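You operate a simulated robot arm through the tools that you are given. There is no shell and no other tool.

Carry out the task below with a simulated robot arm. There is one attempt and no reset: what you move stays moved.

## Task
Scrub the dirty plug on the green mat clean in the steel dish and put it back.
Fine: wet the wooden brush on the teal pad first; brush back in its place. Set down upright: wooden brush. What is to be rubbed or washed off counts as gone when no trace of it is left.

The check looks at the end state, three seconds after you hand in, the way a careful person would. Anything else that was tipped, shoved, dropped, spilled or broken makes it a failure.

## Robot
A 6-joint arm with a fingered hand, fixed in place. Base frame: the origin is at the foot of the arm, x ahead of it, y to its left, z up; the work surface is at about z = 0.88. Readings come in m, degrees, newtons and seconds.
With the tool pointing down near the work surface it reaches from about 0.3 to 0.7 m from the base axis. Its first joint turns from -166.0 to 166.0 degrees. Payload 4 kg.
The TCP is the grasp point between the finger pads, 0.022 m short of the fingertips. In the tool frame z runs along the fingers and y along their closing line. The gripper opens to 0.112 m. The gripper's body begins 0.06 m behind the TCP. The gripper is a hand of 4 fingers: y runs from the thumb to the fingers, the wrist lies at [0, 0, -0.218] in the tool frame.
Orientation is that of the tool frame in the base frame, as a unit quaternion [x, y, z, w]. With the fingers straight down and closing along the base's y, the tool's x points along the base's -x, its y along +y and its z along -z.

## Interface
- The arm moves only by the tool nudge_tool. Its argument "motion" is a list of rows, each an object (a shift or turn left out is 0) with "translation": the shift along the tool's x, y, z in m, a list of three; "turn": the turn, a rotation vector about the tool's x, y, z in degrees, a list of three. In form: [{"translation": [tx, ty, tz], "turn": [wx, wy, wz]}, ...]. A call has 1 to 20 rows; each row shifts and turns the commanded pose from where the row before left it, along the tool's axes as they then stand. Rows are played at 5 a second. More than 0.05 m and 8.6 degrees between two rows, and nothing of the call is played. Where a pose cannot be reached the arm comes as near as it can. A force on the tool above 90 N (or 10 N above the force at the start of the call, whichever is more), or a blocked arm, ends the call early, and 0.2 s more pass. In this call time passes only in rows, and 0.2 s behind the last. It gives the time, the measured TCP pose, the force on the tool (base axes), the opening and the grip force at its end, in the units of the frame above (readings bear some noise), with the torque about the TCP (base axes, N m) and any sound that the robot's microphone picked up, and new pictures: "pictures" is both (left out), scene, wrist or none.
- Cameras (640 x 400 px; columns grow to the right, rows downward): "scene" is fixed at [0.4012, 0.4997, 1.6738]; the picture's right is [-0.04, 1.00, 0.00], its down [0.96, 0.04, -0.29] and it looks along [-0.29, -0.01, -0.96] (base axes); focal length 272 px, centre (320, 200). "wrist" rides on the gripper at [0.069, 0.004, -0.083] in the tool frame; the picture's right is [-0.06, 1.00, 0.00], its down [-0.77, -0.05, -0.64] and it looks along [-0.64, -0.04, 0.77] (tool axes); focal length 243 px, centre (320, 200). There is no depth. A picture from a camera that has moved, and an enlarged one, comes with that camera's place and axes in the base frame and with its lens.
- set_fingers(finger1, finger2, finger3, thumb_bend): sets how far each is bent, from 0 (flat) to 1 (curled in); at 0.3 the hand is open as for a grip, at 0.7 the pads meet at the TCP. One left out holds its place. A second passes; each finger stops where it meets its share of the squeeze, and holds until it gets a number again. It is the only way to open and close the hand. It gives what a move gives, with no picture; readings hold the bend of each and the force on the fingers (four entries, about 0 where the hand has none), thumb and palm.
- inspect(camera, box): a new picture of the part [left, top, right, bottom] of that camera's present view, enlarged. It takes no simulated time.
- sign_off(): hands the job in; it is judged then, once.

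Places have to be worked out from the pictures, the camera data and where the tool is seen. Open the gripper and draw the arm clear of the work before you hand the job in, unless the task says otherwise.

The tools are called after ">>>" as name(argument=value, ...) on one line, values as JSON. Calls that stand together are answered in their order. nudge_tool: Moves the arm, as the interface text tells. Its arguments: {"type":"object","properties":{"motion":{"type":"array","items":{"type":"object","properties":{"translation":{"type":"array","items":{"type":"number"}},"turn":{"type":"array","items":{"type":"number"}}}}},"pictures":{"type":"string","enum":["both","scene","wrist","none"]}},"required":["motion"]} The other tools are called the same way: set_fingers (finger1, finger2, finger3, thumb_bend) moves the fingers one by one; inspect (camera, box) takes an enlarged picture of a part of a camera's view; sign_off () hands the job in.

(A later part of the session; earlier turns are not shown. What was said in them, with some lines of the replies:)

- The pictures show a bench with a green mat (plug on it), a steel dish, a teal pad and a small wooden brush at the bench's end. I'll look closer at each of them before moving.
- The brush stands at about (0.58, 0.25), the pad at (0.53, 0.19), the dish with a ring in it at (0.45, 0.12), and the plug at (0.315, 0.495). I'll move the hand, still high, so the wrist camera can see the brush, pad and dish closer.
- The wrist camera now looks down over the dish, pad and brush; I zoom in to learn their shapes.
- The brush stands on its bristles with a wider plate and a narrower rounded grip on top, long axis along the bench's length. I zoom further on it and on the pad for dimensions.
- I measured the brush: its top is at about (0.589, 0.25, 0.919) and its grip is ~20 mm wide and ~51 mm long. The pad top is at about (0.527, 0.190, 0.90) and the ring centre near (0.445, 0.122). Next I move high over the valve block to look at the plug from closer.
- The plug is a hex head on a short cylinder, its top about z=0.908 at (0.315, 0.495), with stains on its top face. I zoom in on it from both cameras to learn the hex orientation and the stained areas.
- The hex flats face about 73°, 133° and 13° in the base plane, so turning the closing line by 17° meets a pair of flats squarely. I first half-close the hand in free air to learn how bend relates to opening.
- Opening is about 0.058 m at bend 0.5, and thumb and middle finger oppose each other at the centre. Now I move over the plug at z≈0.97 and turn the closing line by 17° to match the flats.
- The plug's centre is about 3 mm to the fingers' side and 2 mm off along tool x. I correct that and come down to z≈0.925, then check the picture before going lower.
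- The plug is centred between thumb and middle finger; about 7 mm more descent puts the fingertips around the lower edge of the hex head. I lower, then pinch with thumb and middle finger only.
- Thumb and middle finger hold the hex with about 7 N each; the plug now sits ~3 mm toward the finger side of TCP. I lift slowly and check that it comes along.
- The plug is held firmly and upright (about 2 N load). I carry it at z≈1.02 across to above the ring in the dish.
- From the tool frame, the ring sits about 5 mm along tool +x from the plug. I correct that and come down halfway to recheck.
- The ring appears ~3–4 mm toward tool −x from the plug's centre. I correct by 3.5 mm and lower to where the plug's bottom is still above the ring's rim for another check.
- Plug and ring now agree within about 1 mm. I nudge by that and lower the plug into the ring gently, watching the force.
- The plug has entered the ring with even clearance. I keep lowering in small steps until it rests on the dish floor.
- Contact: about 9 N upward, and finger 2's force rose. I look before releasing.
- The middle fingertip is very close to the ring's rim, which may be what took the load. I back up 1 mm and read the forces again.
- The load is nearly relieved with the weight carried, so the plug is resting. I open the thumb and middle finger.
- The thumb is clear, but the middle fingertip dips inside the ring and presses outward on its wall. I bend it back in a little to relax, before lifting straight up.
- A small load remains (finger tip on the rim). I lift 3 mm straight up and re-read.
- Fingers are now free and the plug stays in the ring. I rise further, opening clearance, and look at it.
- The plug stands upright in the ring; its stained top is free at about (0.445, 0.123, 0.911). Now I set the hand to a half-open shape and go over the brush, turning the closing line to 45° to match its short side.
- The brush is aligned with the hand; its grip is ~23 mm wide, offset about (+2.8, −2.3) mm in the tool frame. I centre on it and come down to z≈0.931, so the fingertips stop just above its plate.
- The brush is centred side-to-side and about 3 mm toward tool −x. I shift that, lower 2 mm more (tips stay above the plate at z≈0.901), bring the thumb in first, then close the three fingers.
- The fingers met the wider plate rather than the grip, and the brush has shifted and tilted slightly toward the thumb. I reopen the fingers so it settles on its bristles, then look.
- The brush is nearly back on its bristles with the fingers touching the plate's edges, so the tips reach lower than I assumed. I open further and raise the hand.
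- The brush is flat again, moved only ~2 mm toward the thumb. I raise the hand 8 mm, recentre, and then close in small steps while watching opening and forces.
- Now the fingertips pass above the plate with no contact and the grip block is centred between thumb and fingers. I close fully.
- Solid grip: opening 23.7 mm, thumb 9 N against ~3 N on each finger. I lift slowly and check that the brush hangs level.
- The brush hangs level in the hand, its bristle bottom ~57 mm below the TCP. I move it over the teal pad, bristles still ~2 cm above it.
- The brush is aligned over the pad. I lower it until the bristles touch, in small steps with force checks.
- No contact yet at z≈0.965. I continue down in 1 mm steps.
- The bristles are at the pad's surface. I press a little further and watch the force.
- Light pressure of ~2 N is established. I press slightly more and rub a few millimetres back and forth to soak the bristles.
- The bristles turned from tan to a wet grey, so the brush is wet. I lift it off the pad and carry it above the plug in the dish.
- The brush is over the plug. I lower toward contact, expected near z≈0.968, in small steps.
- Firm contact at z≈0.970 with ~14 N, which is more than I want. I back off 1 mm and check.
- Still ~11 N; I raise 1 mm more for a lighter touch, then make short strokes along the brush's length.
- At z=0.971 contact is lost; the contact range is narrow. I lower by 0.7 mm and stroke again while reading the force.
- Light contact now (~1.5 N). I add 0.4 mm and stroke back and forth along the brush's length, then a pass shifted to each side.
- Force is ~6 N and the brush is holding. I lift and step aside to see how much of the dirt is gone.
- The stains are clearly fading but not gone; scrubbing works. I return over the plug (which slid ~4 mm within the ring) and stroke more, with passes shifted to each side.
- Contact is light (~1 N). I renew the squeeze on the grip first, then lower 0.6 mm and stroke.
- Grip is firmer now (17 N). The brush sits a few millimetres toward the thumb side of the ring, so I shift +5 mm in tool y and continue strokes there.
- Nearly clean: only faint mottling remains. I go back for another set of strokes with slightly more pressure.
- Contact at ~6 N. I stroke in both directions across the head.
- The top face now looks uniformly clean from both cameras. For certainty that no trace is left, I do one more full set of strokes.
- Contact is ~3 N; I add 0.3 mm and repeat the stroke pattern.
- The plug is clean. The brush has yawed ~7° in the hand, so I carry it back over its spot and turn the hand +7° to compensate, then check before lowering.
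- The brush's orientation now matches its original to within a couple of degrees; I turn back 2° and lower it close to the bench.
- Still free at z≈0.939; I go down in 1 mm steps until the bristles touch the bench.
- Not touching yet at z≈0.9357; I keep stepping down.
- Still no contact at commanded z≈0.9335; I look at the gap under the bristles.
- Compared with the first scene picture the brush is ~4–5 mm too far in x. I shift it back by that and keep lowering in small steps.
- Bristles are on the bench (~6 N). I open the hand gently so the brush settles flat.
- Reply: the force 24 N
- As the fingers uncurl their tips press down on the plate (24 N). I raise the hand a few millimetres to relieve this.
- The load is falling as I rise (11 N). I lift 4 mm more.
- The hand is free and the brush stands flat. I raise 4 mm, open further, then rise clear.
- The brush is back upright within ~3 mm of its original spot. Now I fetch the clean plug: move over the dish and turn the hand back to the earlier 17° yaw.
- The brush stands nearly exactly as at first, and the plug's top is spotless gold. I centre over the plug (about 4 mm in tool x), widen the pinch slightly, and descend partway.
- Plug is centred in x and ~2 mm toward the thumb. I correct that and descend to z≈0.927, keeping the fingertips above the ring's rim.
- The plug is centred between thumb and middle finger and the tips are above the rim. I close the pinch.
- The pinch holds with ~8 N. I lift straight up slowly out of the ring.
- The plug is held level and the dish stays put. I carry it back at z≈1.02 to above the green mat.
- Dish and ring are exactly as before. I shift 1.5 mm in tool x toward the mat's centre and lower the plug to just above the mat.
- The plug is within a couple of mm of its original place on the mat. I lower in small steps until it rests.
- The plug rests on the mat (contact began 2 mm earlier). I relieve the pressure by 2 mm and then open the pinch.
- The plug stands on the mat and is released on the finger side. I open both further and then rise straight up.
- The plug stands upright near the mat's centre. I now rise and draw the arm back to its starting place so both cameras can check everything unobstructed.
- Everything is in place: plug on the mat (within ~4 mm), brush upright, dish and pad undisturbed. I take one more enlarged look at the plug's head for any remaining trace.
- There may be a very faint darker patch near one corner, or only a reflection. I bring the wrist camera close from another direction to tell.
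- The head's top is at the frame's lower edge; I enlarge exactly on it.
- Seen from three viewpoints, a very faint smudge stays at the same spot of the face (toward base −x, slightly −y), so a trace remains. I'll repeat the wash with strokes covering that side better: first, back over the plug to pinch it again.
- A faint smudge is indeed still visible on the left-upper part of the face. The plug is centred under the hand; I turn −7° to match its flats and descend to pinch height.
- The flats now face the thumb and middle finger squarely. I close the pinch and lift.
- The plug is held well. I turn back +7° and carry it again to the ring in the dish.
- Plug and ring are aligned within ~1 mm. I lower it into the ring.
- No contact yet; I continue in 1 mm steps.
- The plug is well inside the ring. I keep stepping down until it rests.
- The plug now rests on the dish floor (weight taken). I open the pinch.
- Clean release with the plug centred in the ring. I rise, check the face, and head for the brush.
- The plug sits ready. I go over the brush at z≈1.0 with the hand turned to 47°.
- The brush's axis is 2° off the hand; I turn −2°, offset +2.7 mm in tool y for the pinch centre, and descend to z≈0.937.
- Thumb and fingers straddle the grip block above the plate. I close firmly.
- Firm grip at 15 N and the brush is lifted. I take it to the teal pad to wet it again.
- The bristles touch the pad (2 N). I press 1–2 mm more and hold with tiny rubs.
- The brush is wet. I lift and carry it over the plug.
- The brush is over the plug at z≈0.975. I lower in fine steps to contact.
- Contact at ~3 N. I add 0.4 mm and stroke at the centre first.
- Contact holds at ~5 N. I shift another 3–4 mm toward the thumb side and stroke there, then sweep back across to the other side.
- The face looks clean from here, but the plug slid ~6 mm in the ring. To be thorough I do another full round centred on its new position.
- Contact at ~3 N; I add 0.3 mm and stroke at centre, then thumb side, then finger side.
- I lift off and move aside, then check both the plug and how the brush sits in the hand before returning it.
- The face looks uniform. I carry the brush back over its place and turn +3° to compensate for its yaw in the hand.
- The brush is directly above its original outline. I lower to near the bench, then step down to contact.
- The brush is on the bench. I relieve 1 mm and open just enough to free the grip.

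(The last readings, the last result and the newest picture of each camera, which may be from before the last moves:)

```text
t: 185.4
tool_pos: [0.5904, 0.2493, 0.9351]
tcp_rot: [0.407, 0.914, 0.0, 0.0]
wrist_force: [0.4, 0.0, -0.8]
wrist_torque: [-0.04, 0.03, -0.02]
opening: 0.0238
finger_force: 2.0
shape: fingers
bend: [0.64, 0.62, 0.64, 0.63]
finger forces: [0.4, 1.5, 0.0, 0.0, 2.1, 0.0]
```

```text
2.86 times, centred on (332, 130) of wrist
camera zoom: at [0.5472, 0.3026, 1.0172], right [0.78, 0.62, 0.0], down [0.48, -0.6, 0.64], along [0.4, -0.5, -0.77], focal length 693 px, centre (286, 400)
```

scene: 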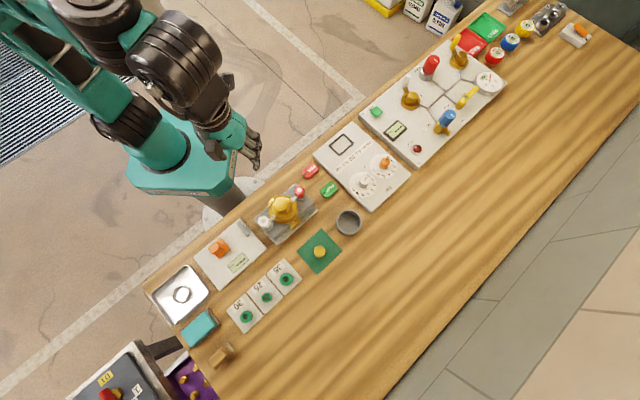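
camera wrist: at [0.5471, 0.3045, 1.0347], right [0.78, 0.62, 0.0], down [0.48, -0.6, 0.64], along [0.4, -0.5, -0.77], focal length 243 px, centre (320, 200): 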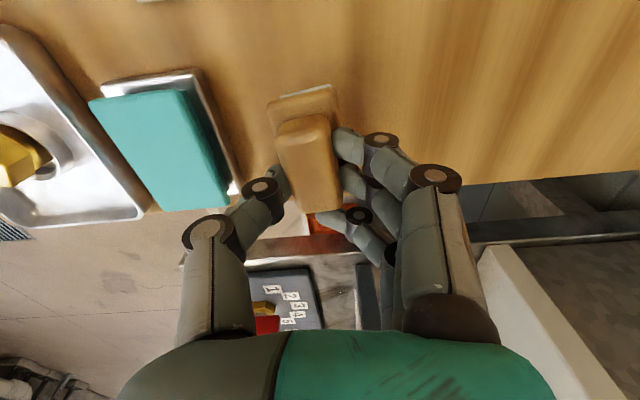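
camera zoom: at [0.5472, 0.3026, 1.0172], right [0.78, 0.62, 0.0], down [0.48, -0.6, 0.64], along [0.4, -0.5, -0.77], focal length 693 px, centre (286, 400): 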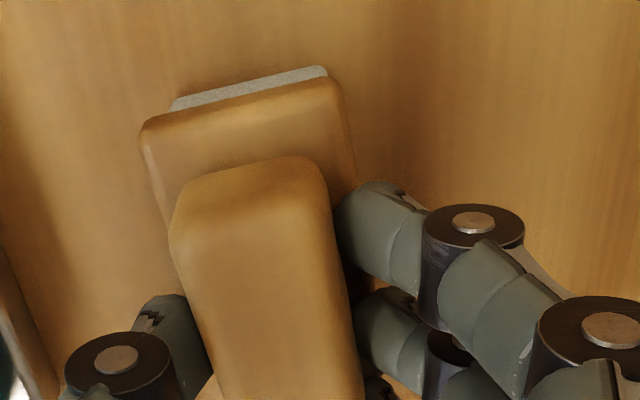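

The grip is nearly released (2 N) and the brush is settled. I rise 3 mm, open further, then rise clear.

>>> nudge_tool(motion=[{"translation": [0, 0, -0.0015]}, {"translation": [0, 0, -0.0015]}], pictures="none")

>>> set_fingers(finger1=0.61, finger2=0.61, finger3=0.61, thumb_bend=0.61)

>>> nudge_tool(motion=[{"translation": [0, 0, -0.002]}, {"translation": [0, 0, -0.003]}], pictures="none")

>>> set_fingers(finger1=0.55, finger2=0.55, finger3=0.55, thumb_bend=0.55)

>>> inspect(camera="wrist", box=[220, 60, 444, 200])

```text
t: 186.0
tool_pos: [0.5911, 0.249, 0.9387]
tcp_rot: [0.407, 0.914, 0.0, 0.001]
wrist_force: [1.2, -0.1, -0.7]
wrist_torque: [0.01, -0.02, 0.02]
opening: 0.0244
finger_force: 1.8
shape: fingers
bend: [0.63, 0.62, 0.64, 0.63]
finger forces: [0.5, 1.5, 0.1, 0.0, 1.9, 0.0]
```

```text
t: 187.0
tool_pos: [0.5909, 0.248, 0.9376]
tcp_rot: [0.406, 0.914, 0.0, 0.0]
wrist_force: [-0.2, -0.7, 0.3]
wrist_torque: [-0.04, 0.02, 0.01]
opening: 0.0284
finger_force: 0.4
shape: fingers
bend: [0.61, 0.61, 0.61, 0.61]
finger forces: [0.0, 0.0, 0.1, 0.0, 0.3, 0.1]
```

```text
t: 187.6
tool_pos: [0.5897, 0.2496, 0.9432]
tcp_rot: [0.407, 0.913, 0.0, 0.0]
wrist_force: [-0.3, 0.0, 0.1]
wrist_torque: [-0.01, -0.01, 0.02]
opening: 0.0279
finger_force: 0.2
shape: fingers
bend: [0.61, 0.61, 0.61, 0.61]
finger forces: [0.0, 0.1, 0.0, 0.0, 0.2, 0.1]
```

```text
t: 188.6
tool_pos: [0.5886, 0.2488, 0.9441]
tcp_rot: [0.408, 0.913, 0.0, 0.0]
wrist_force: [-0.4, -0.2, -0.7]
wrist_torque: [0.0, 0.01, 0.03]
opening: 0.0431
finger_force: 0.0
shape: fingers
bend: [0.55, 0.55, 0.55, 0.55]
finger forces: [0.0, 0.0, 0.0, 0.0, 0.1, 0.1]
```

```text
2.86 times, centred on (332, 130) of wrist
camera zoom: at [0.5471, 0.3028, 1.026], right [0.78, 0.62, 0.0], down [0.48, -0.6, 0.64], along [0.4, -0.5, -0.77], focal length 693 px, centre (286, 400)
```

zoom: 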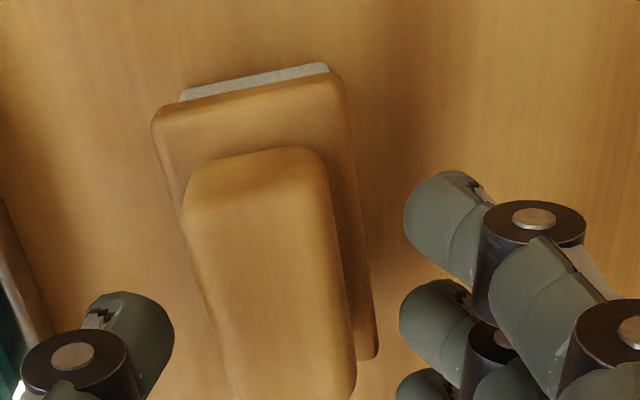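

The brush stands flat on its own. I rise and move back above the dish to inspect the plug closely.

>>> nudge_tool(motion=[{"translation": [0, 0, -0.01]}, {"translation": [0, 0, -0.025]}, {"translation": [0, 0, -0.03]}, {"translation": [0, 0, -0.03]}, {"translation": [0.0001, -0.0388, 0]}, {"translation": [0.0001, -0.0388, 0]}, {"translation": [0.0001, -0.0388, 0]}, {"translation": [0.0001, -0.0388, 0]}, {"translation": [0.0001, -0.0388, 0]}, {"turn": [0, 0, -7.75]}, {"turn": [0, 0, -7.75]}, {"turn": [0, 0, -7.75]}, {"turn": [0, 0, -7.75]}], pictures="wrist")

>>> inspect(camera="wrist", box=[276, 60, 372, 120])

>>> inspect(camera="scene", box=[196, 330, 244, 374])

```text
t: 191.4
tool_pos: [0.4439, 0.1197, 1.037]
tcp_rot: [0.147, 0.989, 0.0, 0.0]
wrist_force: [-0.4, -0.5, 0.7]
wrist_torque: [0.02, -0.01, -0.01]
opening: 0.043
finger_force: 0.1
shape: fingers
bend: [0.55, 0.55, 0.55, 0.55]
finger forces: [0.1, 0.0, 0.1, 0.0, 0.1, 0.0]
camera wrist: at [0.3801, 0.1428, 1.1198], right [0.35, 0.94, 0.0], down [0.72, -0.27, 0.64], along [0.6, -0.23, -0.77], focal length 243 px, centre (320, 200)
```

wrist: 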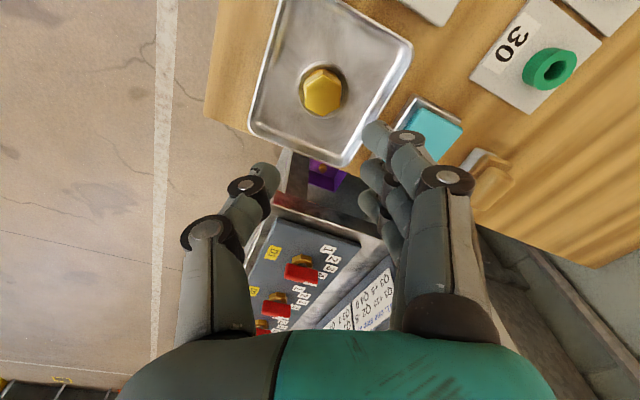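

```text
6.67 times, centred on (324, 90) of wrist
camera zoom: at [0.3801, 0.1428, 1.1198], right [0.35, 0.94, 0.0], down [0.72, -0.27, 0.64], along [0.6, -0.23, -0.77], focal length 1618 px, centre (293, 933)
```

zoom: 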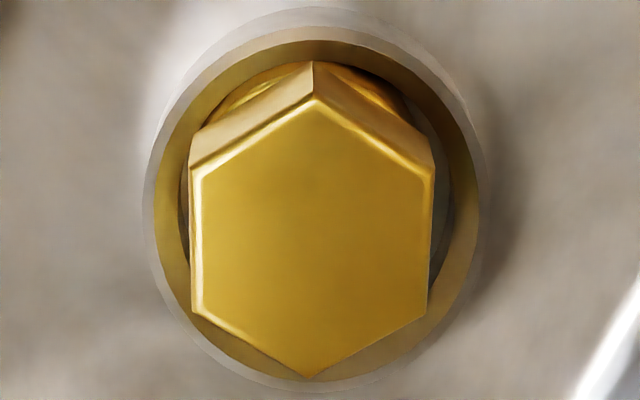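

```text
9.09 times, centred on (220, 352) of scene
camera zoom: at [0.4012, 0.4997, 1.6738], right [-0.04, 1.0, 0.0], down [0.96, 0.04, -0.29], along [-0.29, -0.01, -0.96], focal length 2470 px, centre (1229, -1182)
```

zoom: 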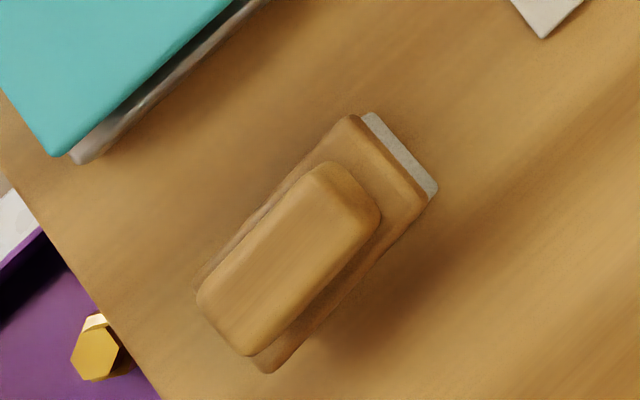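

The brush is back within ~1–2 mm of its original spot, and the plug's face now shows no smudge from this angle. I centre over the plug, align to its flats (+6°), and descend for a closer look.

>>> set_fingers(finger1=0.5, finger2=0.53, finger3=0.5, thumb_bend=0.53)

>>> nudge_tool(motion=[{"translation": [0.0035, 0.0003, 0.02]}, {"translation": [0.0035, 0.0002, 0.02]}, {"turn": [0, 0, 6], "translation": [0, 0, 0.02]}, {"translation": [0, 0, 0.015]}], pictures="wrist")

>>> inspect(camera="wrist", box=[270, 90, 370, 160])

```text
t: 192.4
tool_pos: [0.4452, 0.1194, 1.0377]
tcp_rot: [0.148, 0.989, 0.0, 0.0]
wrist_force: [-0.2, -0.2, 0.1]
wrist_torque: [-0.01, 0.0, 0.01]
opening: 0.0525
finger_force: 0.1
shape: fingers
bend: [0.5, 0.53, 0.5, 0.53]
finger forces: [0.0, 0.0, 0.1, 0.0, 0.1, 0.1]
```

```text
t: 193.4
tool_pos: [0.4382, 0.123, 0.9608]
tcp_rot: [0.199, 0.98, 0.0, 0.0]
wrist_force: [0.2, 0.1, 0.3]
wrist_torque: [-0.04, 0.01, 0.04]
opening: 0.0526
finger_force: 0.0
shape: fingers
bend: [0.5, 0.53, 0.5, 0.53]
finger forces: [0.0, 0.0, 0.0, 0.1, 0.1, 0.1]
camera wrist: at [0.3763, 0.1516, 1.0437], right [0.45, 0.89, 0.0], down [0.68, -0.34, 0.64], along [0.57, -0.29, -0.77], focal length 243 px, centre (320, 200)
```

wrist: 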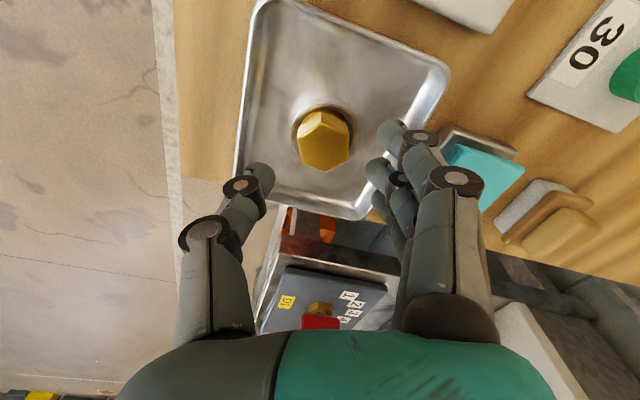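

```text
5.71 times, centred on (320, 125) of wrist
camera zoom: at [0.3763, 0.1516, 1.0437], right [0.45, 0.89, 0.0], down [0.68, -0.34, 0.64], along [0.57, -0.29, -0.77], focal length 1386 px, centre (320, 629)
```

zoom: 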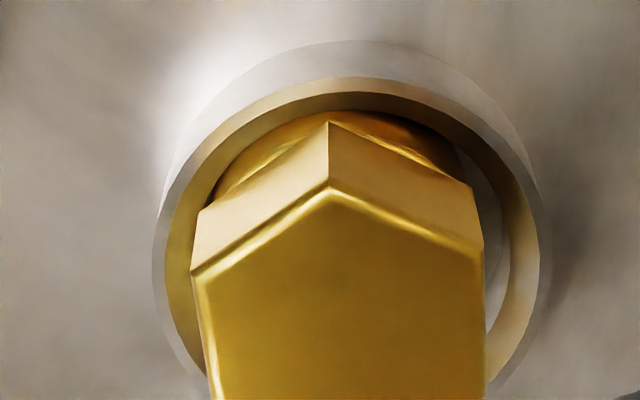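

>>> inspect(camera="wrist", box=[292, 110, 356, 174])

>>> inspect(camera="wrist", box=[220, 80, 444, 220])

```text
6.25 times, centred on (324, 142) of wrist
camera zoom: at [0.3763, 0.1516, 1.0437], right [0.45, 0.89, 0.0], down [0.68, -0.34, 0.64], along [0.57, -0.29, -0.77], focal length 1516 px, centre (295, 562)
```

zoom: 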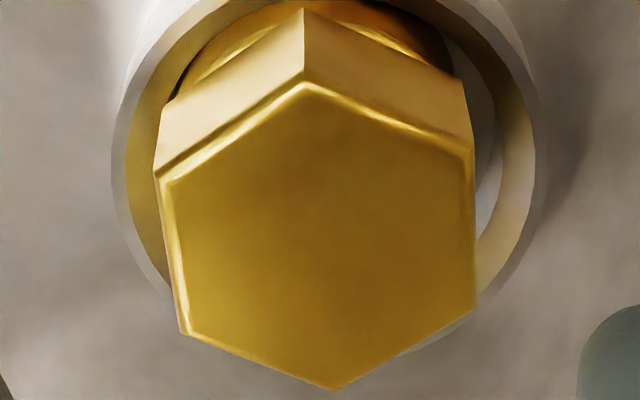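

```text
2.86 times, centred on (332, 150) of wrist
camera zoom: at [0.3763, 0.1516, 1.0437], right [0.45, 0.89, 0.0], down [0.68, -0.34, 0.64], along [0.57, -0.29, -0.77], focal length 693 px, centre (286, 343)
```

zoom: 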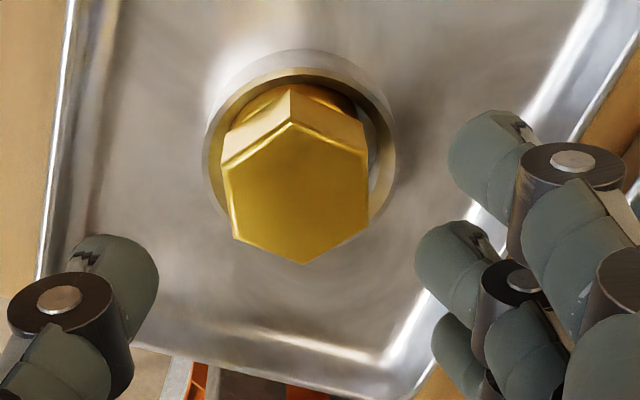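

Close up, the face is smooth with no trace of dirt. I centre (1 mm, 2 mm), descend to pinch height and grip the plug.

>>> nudge_tool(motion=[{"translation": [0.0008, 0.0018, 0.012]}, {"translation": [0, 0, 0.012]}, {"translation": [0, 0, 0.009]}], pictures="none")

>>> inspect(camera="wrist", box=[220, 80, 444, 220])

```text
t: 194.2
tool_pos: [0.4401, 0.1246, 0.929]
tcp_rot: [0.199, 0.98, 0.0, -0.001]
wrist_force: [0.1, 0.2, 0.2]
wrist_torque: [-0.01, -0.02, -0.01]
opening: 0.0525
finger_force: 0.1
shape: fingers
bend: [0.5, 0.53, 0.5, 0.53]
finger forces: [0.0, 0.0, 0.0, 0.0, 0.0, 0.1]
```

```text
2.86 times, centred on (332, 150) of wrist
camera zoom: at [0.3775, 0.1545, 1.0113], right [0.45, 0.89, 0.0], down [0.69, -0.34, 0.64], along [0.57, -0.29, -0.77], focal length 693 px, centre (286, 343)
```

zoom: 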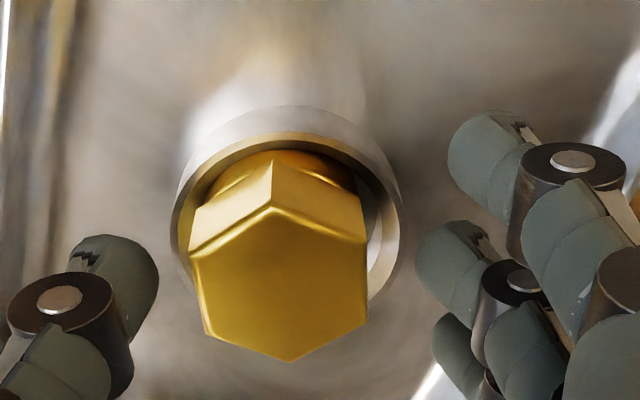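

Well aligned. I close the pinch and lift.

>>> set_fingers(finger2=0.7, thumb_bend=0.7)

>>> nudge_tool(motion=[{"translation": [0, 0, -0.004]}, {"translation": [0, 0, -0.006]}, {"translation": [0, 0, -0.01]}, {"translation": [0, 0, -0.02]}, {"translation": [0, 0, -0.025]}, {"translation": [0, 0, -0.025]}], pictures="wrist")

>>> inspect(camera="wrist", box=[220, 80, 444, 220])

```text
t: 195.2
tool_pos: [0.4395, 0.1239, 0.9287]
tcp_rot: [0.199, 0.98, 0.0, 0.0]
wrist_force: [0.0, -0.4, -0.1]
wrist_torque: [0.02, 0.04, -0.02]
opening: 0.0419
finger_force: 7.9
shape: fingers
bend: [0.5, 0.59, 0.5, 0.65]
finger forces: [0.0, 8.1, 0.0, 0.0, 8.2, 0.0]
```

```text
t: 196.6
tool_pos: [0.4374, 0.1245, 1.0182]
tcp_rot: [0.199, 0.98, 0.0, 0.0]
wrist_force: [0.3, -0.6, -1.4]
wrist_torque: [0.0, 0.02, 0.05]
opening: 0.042
finger_force: 8.3
shape: fingers
bend: [0.5, 0.59, 0.5, 0.65]
finger forces: [0.0, 8.1, 0.1, 0.0, 8.0, 0.1]
camera wrist: at [0.3763, 0.1542, 1.1036], right [0.45, 0.89, 0.0], down [0.69, -0.34, 0.64], along [0.57, -0.29, -0.77], focal length 243 px, centre (320, 200)
```

wrist: 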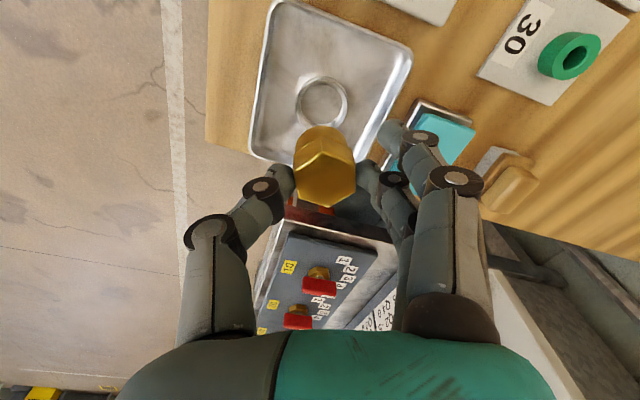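

```text
2.86 times, centred on (332, 150) of wrist
camera zoom: at [0.3763, 0.1542, 1.1036], right [0.45, 0.89, 0.0], down [0.69, -0.34, 0.64], along [0.57, -0.29, -0.77], focal length 693 px, centre (286, 343)
```

zoom: 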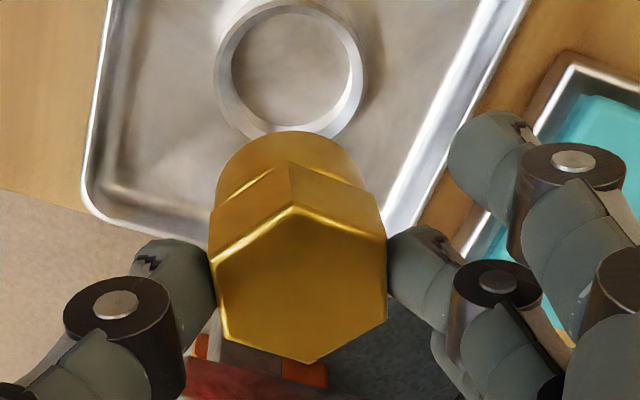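

The clean plug is held level. I turn back −6° and carry it to above the mat.

>>> nudge_tool(motion=[{"turn": [0, 0, -6]}, {"translation": [0.00952, 0.01312, 0]}, {"translation": [0.01903, 0.02624, 0]}, {"translation": [0.01903, 0.02624, 0]}, {"translation": [0.01903, 0.02624, 0]}, {"translation": [0.01903, 0.02624, 0]}, {"translation": [0.01903, 0.02624, 0]}, {"translation": [0.01903, 0.02624, 0]}, {"translation": [0.01903, 0.02624, 0]}, {"translation": [0.01903, 0.02624, 0]}, {"translation": [0.01903, 0.02624, 0]}, {"translation": [0.01903, 0.02624, 0]}, {"translation": [0.01903, 0.02624, 0]}, {"translation": [0.00952, 0.01312, 0]}], pictures="none")

>>> nudge_tool(motion=[{"translation": [0, 0, 0.02]}, {"translation": [0, 0, 0.025]}, {"translation": [0, 0, 0.025]}, {"translation": [0, 0, 0.012]}], pictures="wrist")

>>> inspect(camera="wrist", box=[200, 50, 440, 200])

```text
t: 199.6
tool_pos: [0.3114, 0.4946, 1.0193]
tcp_rot: [0.148, 0.989, -0.001, 0.0]
wrist_force: [1.0, 0.2, -1.6]
wrist_torque: [0.03, 0.02, -0.03]
opening: 0.0418
finger_force: 8.2
shape: fingers
bend: [0.5, 0.59, 0.5, 0.66]
finger forces: [0.0, 8.0, 0.0, 0.0, 7.9, 0.0]
```

```text
t: 200.6
tool_pos: [0.3106, 0.4925, 0.937]
tcp_rot: [0.148, 0.989, -0.001, 0.0]
wrist_force: [-0.8, -0.3, -1.3]
wrist_torque: [-0.01, -0.03, -0.01]
opening: 0.0417
finger_force: 8.1
shape: fingers
bend: [0.5, 0.59, 0.5, 0.66]
finger forces: [0.1, 8.0, 0.0, 0.0, 7.9, 0.0]
camera wrist: at [0.2462, 0.5159, 1.0201], right [0.35, 0.94, 0.0], down [0.72, -0.27, 0.64], along [0.6, -0.23, -0.77], focal length 243 px, centre (320, 200)
```

wrist: 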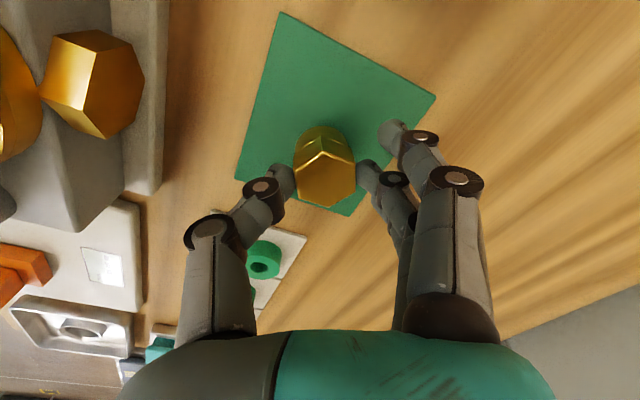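

```text
2.67 times, centred on (320, 125) of wrist
camera zoom: at [0.2462, 0.5159, 1.0201], right [0.35, 0.94, 0.0], down [0.72, -0.27, 0.64], along [0.6, -0.23, -0.77], focal length 647 px, centre (320, 400)
```

zoom: 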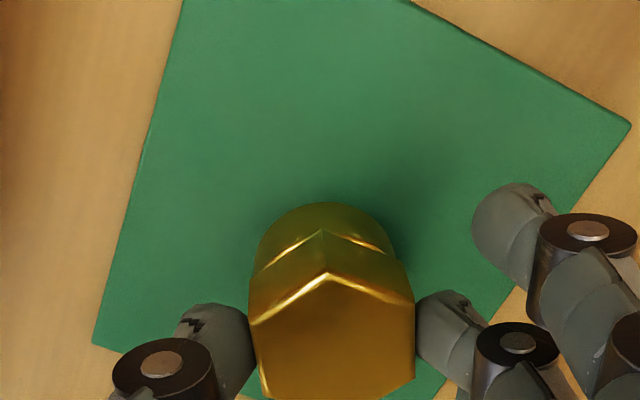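

I lower onto the mat in small steps.

>>> nudge_tool(motion=[{"translation": [0, 0, 0.004]}, {"translation": [0, 0, 0.003]}], pictures="none")

>>> nudge_tool(motion=[{"translation": [0, 0, 0.001]}], pictures="none")

>>> nudge_tool(motion=[{"translation": [0, 0, 0.001]}], pictures="none")

```text
t: 201.2
tool_pos: [0.3131, 0.4912, 0.931]
tcp_rot: [0.147, 0.989, 0.0, -0.001]
wrist_force: [-0.3, -0.7, -0.6]
wrist_torque: [-0.04, -0.02, -0.01]
opening: 0.0417
finger_force: 7.7
shape: fingers
bend: [0.5, 0.59, 0.5, 0.66]
finger forces: [0.0, 8.0, 0.0, 0.0, 7.9, 0.0]
```

```text
t: 201.6
tool_pos: [0.3128, 0.4918, 0.9291]
tcp_rot: [0.148, 0.989, 0.0, 0.0]
wrist_force: [0.2, 0.7, -1.7]
wrist_torque: [-0.01, -0.03, 0.0]
opening: 0.0415
finger_force: 7.7
shape: fingers
bend: [0.5, 0.59, 0.5, 0.66]
finger forces: [0.0, 8.1, 0.0, 0.0, 7.9, 0.0]
```

```text
t: 202.0
tool_pos: [0.3121, 0.491, 0.9292]
tcp_rot: [0.148, 0.989, 0.0, 0.0]
wrist_force: [-0.5, -0.7, -0.6]
wrist_torque: [0.03, -0.03, -0.01]
opening: 0.0417
finger_force: 7.4
shape: fingers
bend: [0.5, 0.59, 0.5, 0.66]
finger forces: [0.0, 7.9, 0.1, 0.1, 7.9, 0.1]
```

>>> nudge_tool(motion=[{"translation": [0, 0, 0.001]}], pictures="none")

>>> nudge_tool(motion=[{"translation": [0, 0, 0.0008]}], pictures="none")

```text
t: 202.4
tool_pos: [0.3122, 0.4923, 0.9276]
tcp_rot: [0.148, 0.989, 0.0, 0.0]
wrist_force: [0.0, -1.1, 1.0]
wrist_torque: [-0.02, -0.02, -0.01]
opening: 0.0415
finger_force: 8.1
shape: fingers
bend: [0.5, 0.59, 0.5, 0.66]
finger forces: [0.1, 7.9, 0.0, 0.0, 9.1, 0.1]
```

```text
t: 202.8
tool_pos: [0.3126, 0.4907, 0.9275]
tcp_rot: [0.148, 0.989, 0.0, 0.001]
wrist_force: [0.8, -1.3, 5.7]
wrist_torque: [0.05, -0.02, -0.01]
opening: 0.042
finger_force: 9.4
shape: fingers
bend: [0.5, 0.6, 0.5, 0.66]
finger forces: [0.0, 8.5, 0.0, 0.0, 10.4, 0.0]
```

The plug is on the mat with light pressure. I open both sides together.

>>> nudge_tool(motion=[{"translation": [0, 0, -0.0005]}], pictures="none")

>>> set_fingers(finger2=0.53, thumb_bend=0.58)

>>> set_fingers(finger2=0.51, thumb_bend=0.52)

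>>> nudge_tool(motion=[{"translation": [0, 0, -0.005]}, {"translation": [0, 0, -0.01]}, {"translation": [0, 0, -0.02]}, {"translation": [0, 0, -0.02]}], pictures="wrist")

>>> inspect(camera="wrist", box=[240, 80, 400, 180])

```text
t: 203.2
tool_pos: [0.3122, 0.4927, 0.9268]
tcp_rot: [0.147, 0.989, 0.0, 0.0]
wrist_force: [-0.5, -2.1, 5.6]
wrist_torque: [0.01, 0.0, -0.03]
opening: 0.0422
finger_force: 9.2
shape: fingers
bend: [0.5, 0.61, 0.5, 0.65]
finger forces: [0.1, 8.3, 0.0, 0.0, 10.7, 0.0]
```

```text
t: 204.2
tool_pos: [0.312, 0.4921, 0.9275]
tcp_rot: [0.148, 0.989, 0.001, 0.001]
wrist_force: [0.0, -1.0, -0.6]
wrist_torque: [0.02, 0.02, 0.01]
opening: 0.0469
finger_force: 0.0
shape: fingers
bend: [0.5, 0.53, 0.5, 0.57]
finger forces: [0.1, 0.0, 0.1, 0.0, 0.1, 0.0]
```

```text
t: 205.2
tool_pos: [0.3134, 0.4919, 0.9267]
tcp_rot: [0.148, 0.989, 0.0, 0.0]
wrist_force: [-0.4, 0.0, 1.3]
wrist_torque: [-0.03, 0.02, 0.02]
opening: 0.0539
finger_force: 0.2
shape: fingers
bend: [0.5, 0.51, 0.5, 0.52]
finger forces: [0.0, 0.0, 0.0, 0.0, 0.0, 0.0]
```

```text
t: 206.2
tool_pos: [0.3142, 0.4908, 0.9819]
tcp_rot: [0.148, 0.989, 0.0, 0.0]
wrist_force: [0.3, 0.1, 0.0]
wrist_torque: [0.01, 0.01, -0.03]
opening: 0.054
finger_force: 0.0
shape: fingers
bend: [0.5, 0.51, 0.5, 0.52]
finger forces: [0.0, 0.0, 0.0, 0.0, 0.1, 0.0]
camera wrist: at [0.2496, 0.514, 1.0645], right [0.35, 0.94, 0.0], down [0.72, -0.27, 0.64], along [0.6, -0.23, -0.77], focal length 243 px, centre (320, 200)
```

wrist: 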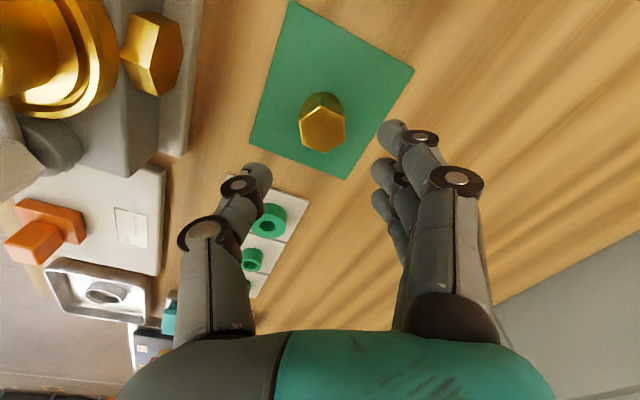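

```text
4.00 times, centred on (320, 130) of wrist
camera zoom: at [0.2496, 0.514, 1.0645], right [0.35, 0.94, 0.0], down [0.72, -0.27, 0.64], along [0.6, -0.23, -0.77], focal length 970 px, centre (320, 480)
```

zoom: 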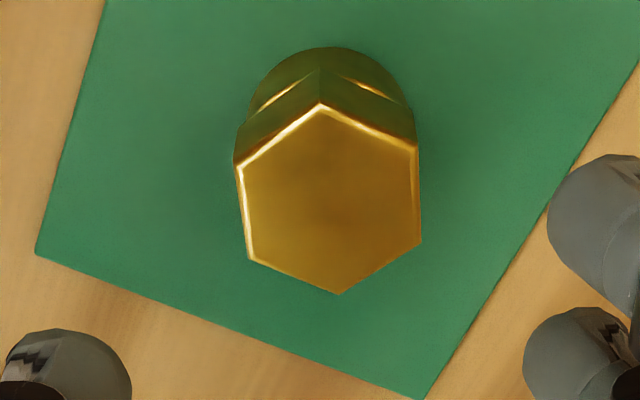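

From this close view I enlarge the face again to check for any smudge.

>>> inspect(camera="wrist", box=[296, 100, 348, 156])

>>> inspect(camera="scene", box=[312, 243, 328, 259])

```text
7.14 times, centred on (322, 128) of wrist
camera zoom: at [0.2496, 0.514, 1.0645], right [0.35, 0.94, 0.0], down [0.72, -0.27, 0.64], along [0.6, -0.23, -0.77], focal length 1733 px, centre (306, 714)
```

zoom: 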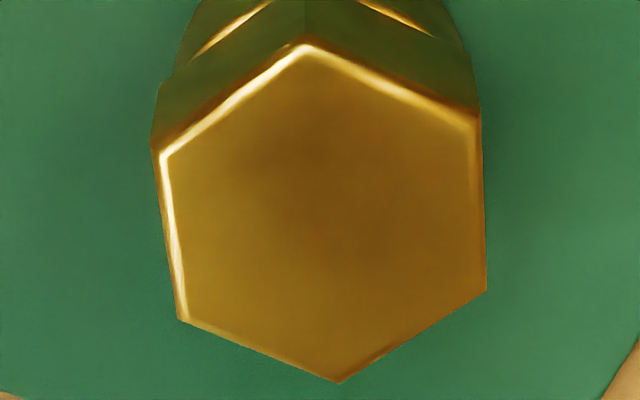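

```text
16.00 times, centred on (320, 251) of scene
camera zoom: at [0.4012, 0.4997, 1.6738], right [-0.04, 1.0, 0.0], down [0.96, 0.04, -0.29], along [-0.29, -0.01, -0.96], focal length 4348 px, centre (320, -616)
```

zoom: 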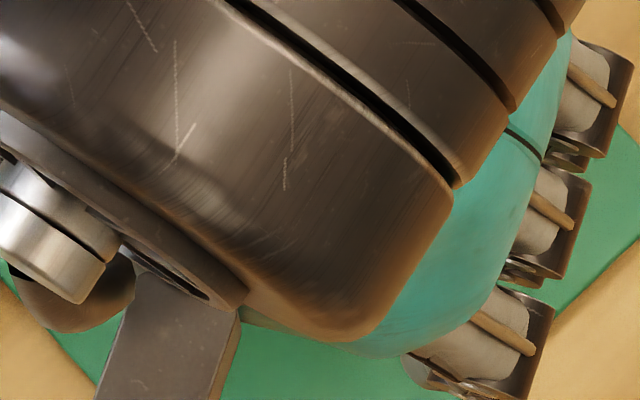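

The face shows only a broad smooth reflection. I withdraw the arm up and back to its starting place and open the hand for the final check.

>>> nudge_tool(motion=[{"translation": [0, 0, -0.0385]}, {"translation": [0, 0, -0.0385]}, {"translation": [0, 0, -0.0385]}, {"translation": [0, 0, -0.0385]}, {"translation": [0, 0, -0.0385]}, {"translation": [0, 0, -0.0385]}, {"translation": [0.018, -0.0385, 0]}, {"translation": [0.018, -0.0385, 0]}, {"translation": [0.018, -0.0385, 0]}, {"translation": [0.018, -0.0385, 0]}, {"translation": [0.018, -0.0385, 0]}, {"turn": [0, 0, -8.5]}, {"turn": [0, 0, -8.5]}], pictures="both")

>>> set_fingers(finger1=0.3, finger2=0.3, finger3=0.3, thumb_bend=0.3)

>>> inspect(camera="scene", box=[312, 243, 328, 259])

>>> inspect(camera="wrist", box=[396, 122, 430, 156])

>>> inspect(camera="scene", box=[140, 250, 300, 370])

>>> inspect(camera="scene", box=[300, 232, 340, 267])

```text
t: 209.0
tool_pos: [0.171, 0.3336, 1.2141]
tcp_rot: [-0.002, 1.0, 0.0, 0.0]
wrist_force: [0.6, -0.1, 0.7]
wrist_torque: [0.04, 0.0, 0.02]
opening: 0.054
finger_force: 0.0
shape: fingers
bend: [0.5, 0.51, 0.5, 0.52]
finger forces: [0.1, 0.0, 0.0, 0.0, 0.0, 0.0]
camera wrist: at [0.1021, 0.3374, 1.2967], right [0.06, 1.0, 0.0], down [0.77, -0.05, 0.64], along [0.64, -0.04, -0.77], focal length 243 px, centre (320, 200)
```

scene: 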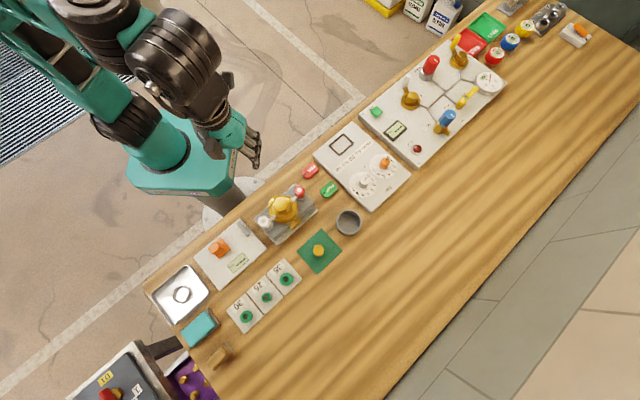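
wrist: 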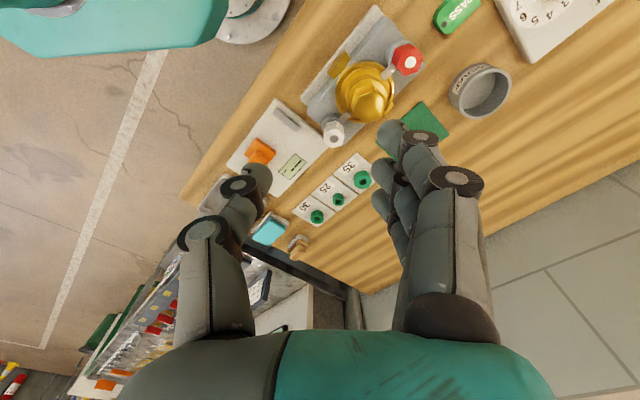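

```text
t: 210.0
tool_pos: [0.1725, 0.3351, 1.2128]
tcp_rot: [0.0, 1.0, 0.0, 0.0]
wrist_force: [-0.2, 0.2, 0.1]
wrist_torque: [0.01, -0.01, 0.01]
opening: 0.1126
finger_force: 0.1
shape: fingers
bend: [0.3, 0.3, 0.3, 0.3]
finger forces: [0.0, 0.0, 0.0, 0.0, 0.0, 0.0]
```

```text
16.00 times, centred on (320, 251) of scene
camera zoom: at [0.4012, 0.4997, 1.6738], right [-0.04, 1.0, 0.0], down [0.96, 0.04, -0.29], along [-0.29, -0.01, -0.96], focal length 4348 px, centre (320, -616)
```

zoom: 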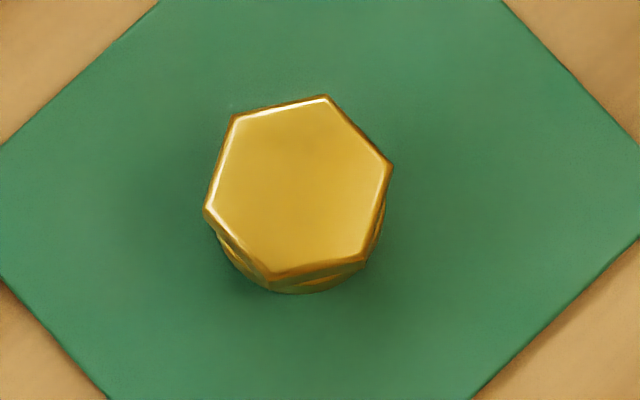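

```text
11.76 times, centred on (413, 139) of wrist
camera zoom: at [0.1023, 0.3377, 1.2967], right [0.06, 1.0, 0.0], down [0.77, -0.05, 0.64], along [0.64, -0.04, -0.77], focal length 2854 px, centre (-774, 918)
```

zoom: 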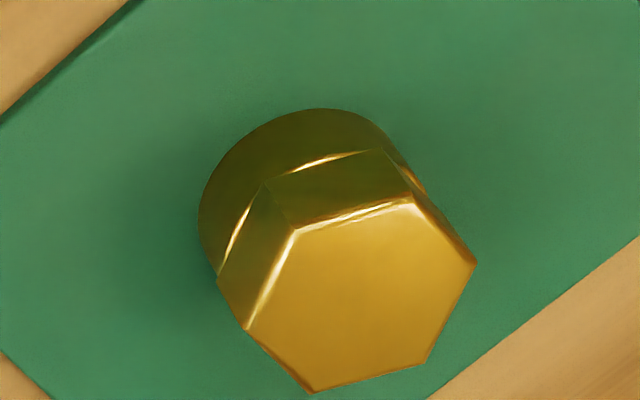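

```text
3.33 times, centred on (220, 310) of scene
camera zoom: at [0.4012, 0.4997, 1.6738], right [-0.04, 1.0, 0.0], down [0.96, 0.04, -0.29], along [-0.29, -0.01, -0.96], focal length 906 px, centre (653, -167)
```

zoom: 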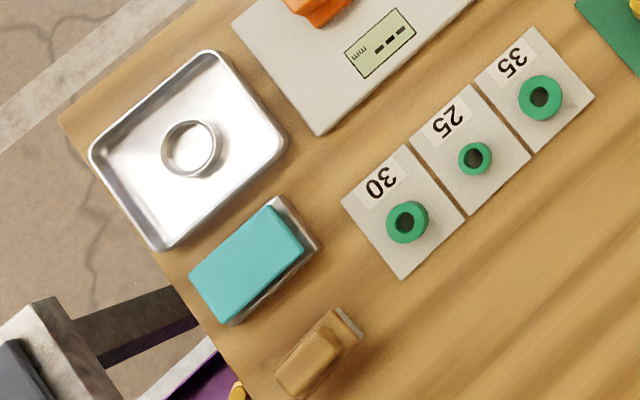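

```text
11.43 times, centred on (320, 250) of scene
camera zoom: at [0.4012, 0.4997, 1.6738], right [-0.04, 1.0, 0.0], down [0.96, 0.04, -0.29], along [-0.29, -0.01, -0.96], focal length 3106 px, centre (320, -366)
```

zoom: 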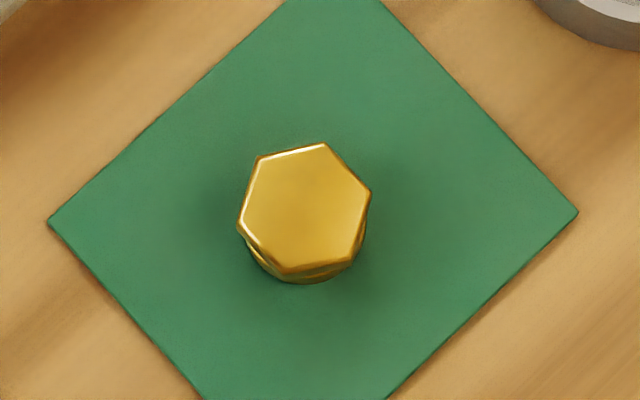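

Everything is in place. For a like-for-like check I bring the wrist camera to the same viewpoint from which the earlier smudge was visible.

>>> nudge_tool(motion=[{"translation": [-0.007, 0.039, 0.015]}, {"translation": [-0.007, 0.039, 0.015]}, {"translation": [-0.007, 0.039, 0.015]}, {"translation": [-0.007, 0.039, 0.015]}, {"translation": [0, 0, 0.025]}, {"translation": [0, 0, 0.025]}, {"translation": [0, 0, 0.025]}, {"translation": [0, 0, 0.02]}], pictures="wrist")

>>> inspect(camera="wrist", box=[312, 172, 344, 204])

>>> inspect(camera="scene", box=[312, 243, 328, 259])

```text
t: 211.8
tool_pos: [0.1976, 0.4882, 1.0572]
tcp_rot: [-0.001, 1.0, -0.001, 0.0]
wrist_force: [-0.2, 0.0, 0.4]
wrist_torque: [0.01, -0.02, 0.0]
opening: 0.1125
finger_force: 0.1
shape: fingers
bend: [0.3, 0.3, 0.3, 0.3]
finger forces: [0.0, 0.0, 0.0, 0.0, 0.0, 0.1]
camera wrist: at [0.1284, 0.4916, 1.14], right [0.06, 1.0, 0.0], down [0.77, -0.05, 0.64], along [0.64, -0.04, -0.77], focal length 243 px, centre (320, 200)
```

wrist: 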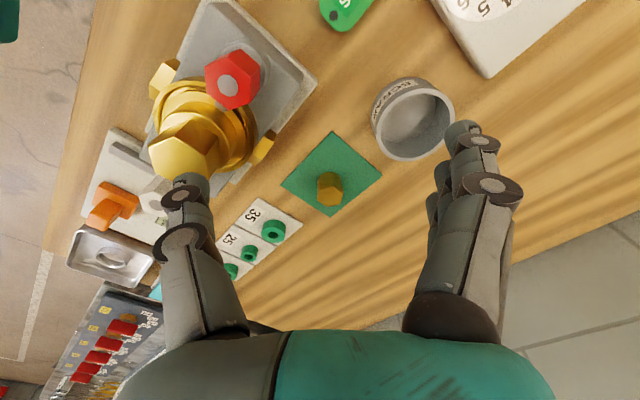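

```text
12.50 times, centred on (328, 188) of wrist
camera zoom: at [0.1284, 0.4916, 1.14], right [0.06, 1.0, 0.0], down [0.77, -0.05, 0.64], along [0.64, -0.04, -0.77], focal length 3033 px, centre (220, 350)
```

zoom: 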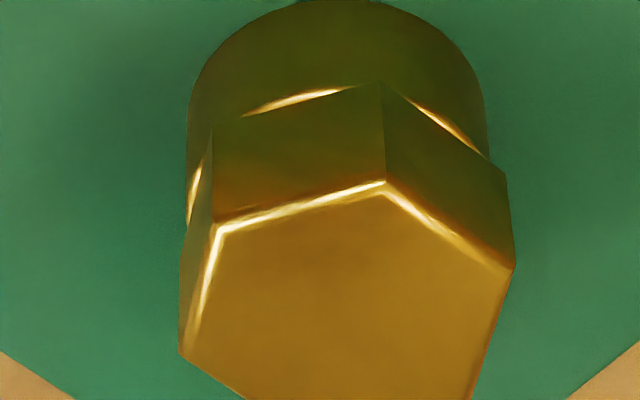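

```text
16.00 times, centred on (320, 251) of scene
camera zoom: at [0.4012, 0.4997, 1.6738], right [-0.04, 1.0, 0.0], down [0.96, 0.04, -0.29], along [-0.29, -0.01, -0.96], focal length 4348 px, centre (320, -616)
```

zoom: 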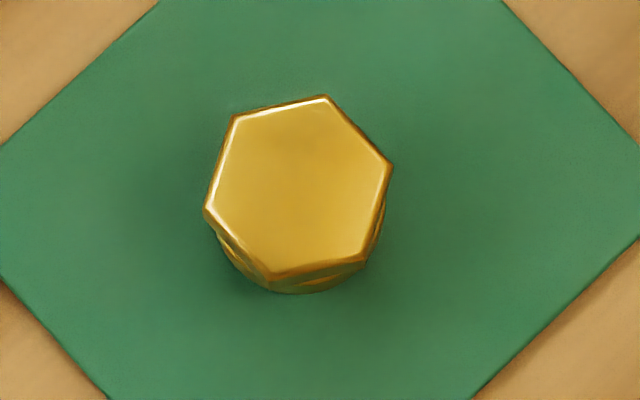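

The upper half of the face is even; I look at the whole face with a slightly lower box.

>>> inspect(camera="wrist", box=[314, 181, 346, 213])

```text
12.50 times, centred on (330, 197) of wrist
camera zoom: at [0.1284, 0.4916, 1.14], right [0.06, 1.0, 0.0], down [0.77, -0.05, 0.64], along [0.64, -0.04, -0.77], focal length 3033 px, centre (195, 238)
```

zoom: 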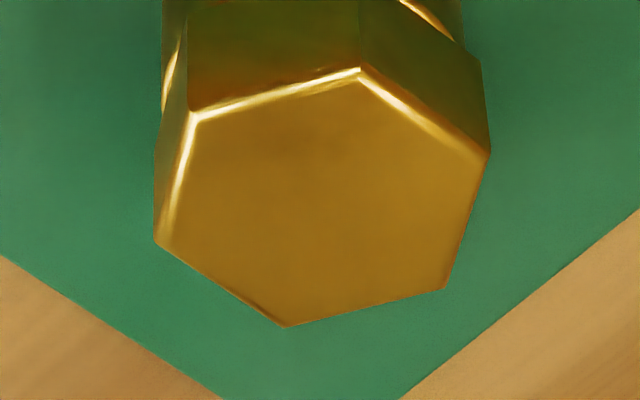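

From the same viewpoint the smudge is gone; the face is completely even. I withdraw the arm clear of the work.

>>> nudge_tool(motion=[{"translation": [0, 0, -0.035]}, {"translation": [0, 0, -0.035]}, {"translation": [0, 0, -0.035]}, {"translation": [0.007, -0.039, -0.0125]}, {"translation": [0.007, -0.039, -0.0125]}, {"translation": [0.007, -0.039, -0.0125]}, {"translation": [0.007, -0.039, -0.0125]}], pictures="both")

>>> inspect(camera="scene", box=[196, 330, 244, 374])

```text
t: 213.4
tool_pos: [0.1686, 0.3358, 1.2099]
tcp_rot: [0.0, 1.0, -0.001, 0.001]
wrist_force: [-0.4, 0.3, -0.1]
wrist_torque: [0.02, -0.02, -0.01]
opening: 0.1129
finger_force: 0.1
shape: fingers
bend: [0.3, 0.3, 0.3, 0.3]
finger forces: [0.0, 0.0, 0.1, 0.1, 0.0, 0.0]
camera wrist: at [0.0998, 0.34, 1.2938], right [0.06, 1.0, 0.0], down [0.77, -0.05, 0.64], along [0.64, -0.04, -0.77], focal length 243 px, centre (320, 200)
```

scene: 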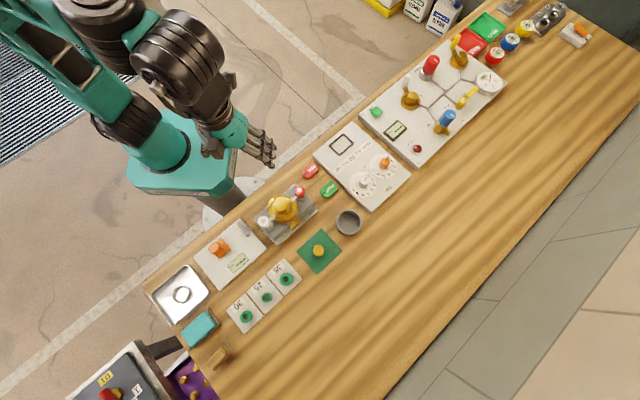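
wrist: 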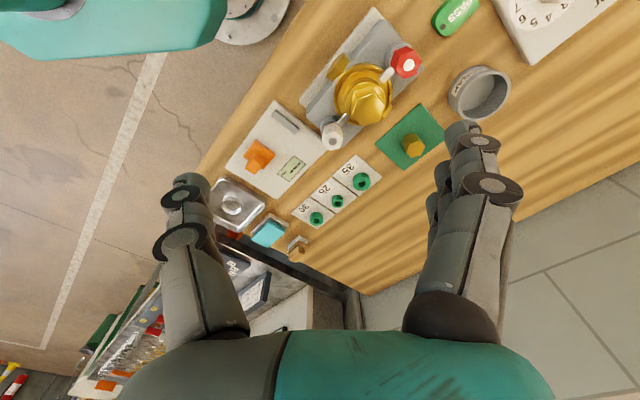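

```text
9.09 times, centred on (220, 352) of scene
camera zoom: at [0.4012, 0.4997, 1.6738], right [-0.04, 1.0, 0.0], down [0.96, 0.04, -0.29], along [-0.29, -0.01, -0.96], focal length 2470 px, centre (1229, -1182)
```

zoom: 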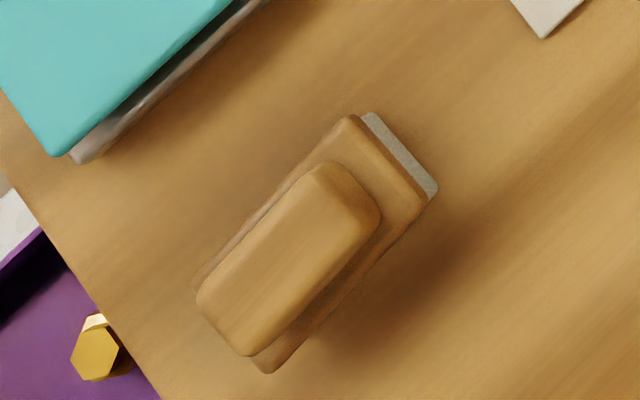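

The plug is clean and upright on the green mat, and the wetted brush stands on its bristles in its place. The dish, pad and everything else are undisturbed, and the arm is open and clear, so I hand the job in.

>>> sign_off()

```text
The job is handed in.
```

The plug is scrubbed clean and back on the green mat. The wooden brush was wetted on the teal pad before each scrub. It now stands upright in its place, about 1–2 mm from where it started. I've handed the job in, but the check hasn't reported back.

- **Cleaning:** The first wash left a very faint smudge on the plug's top face. I took the plug back to the steel dish, re-wetted the brush and scrubbed again. From the same close-up view where the smudge had shown, the face now looks even, with no trace left.
- **Positions:** The plug stands upright within about 4 mm of its original spot on the mat. The dish and pad look unmoved in the final pictures.
- **Brush handling:** My first attempt to grip the brush caught its wider plate instead of the handle. That tilted it slightly and shifted it about 2 mm. I let it settle flat and gripped the handle properly, and it was never dropped.

The hand is open, and the arm is back at its starting position, clear of the bench.
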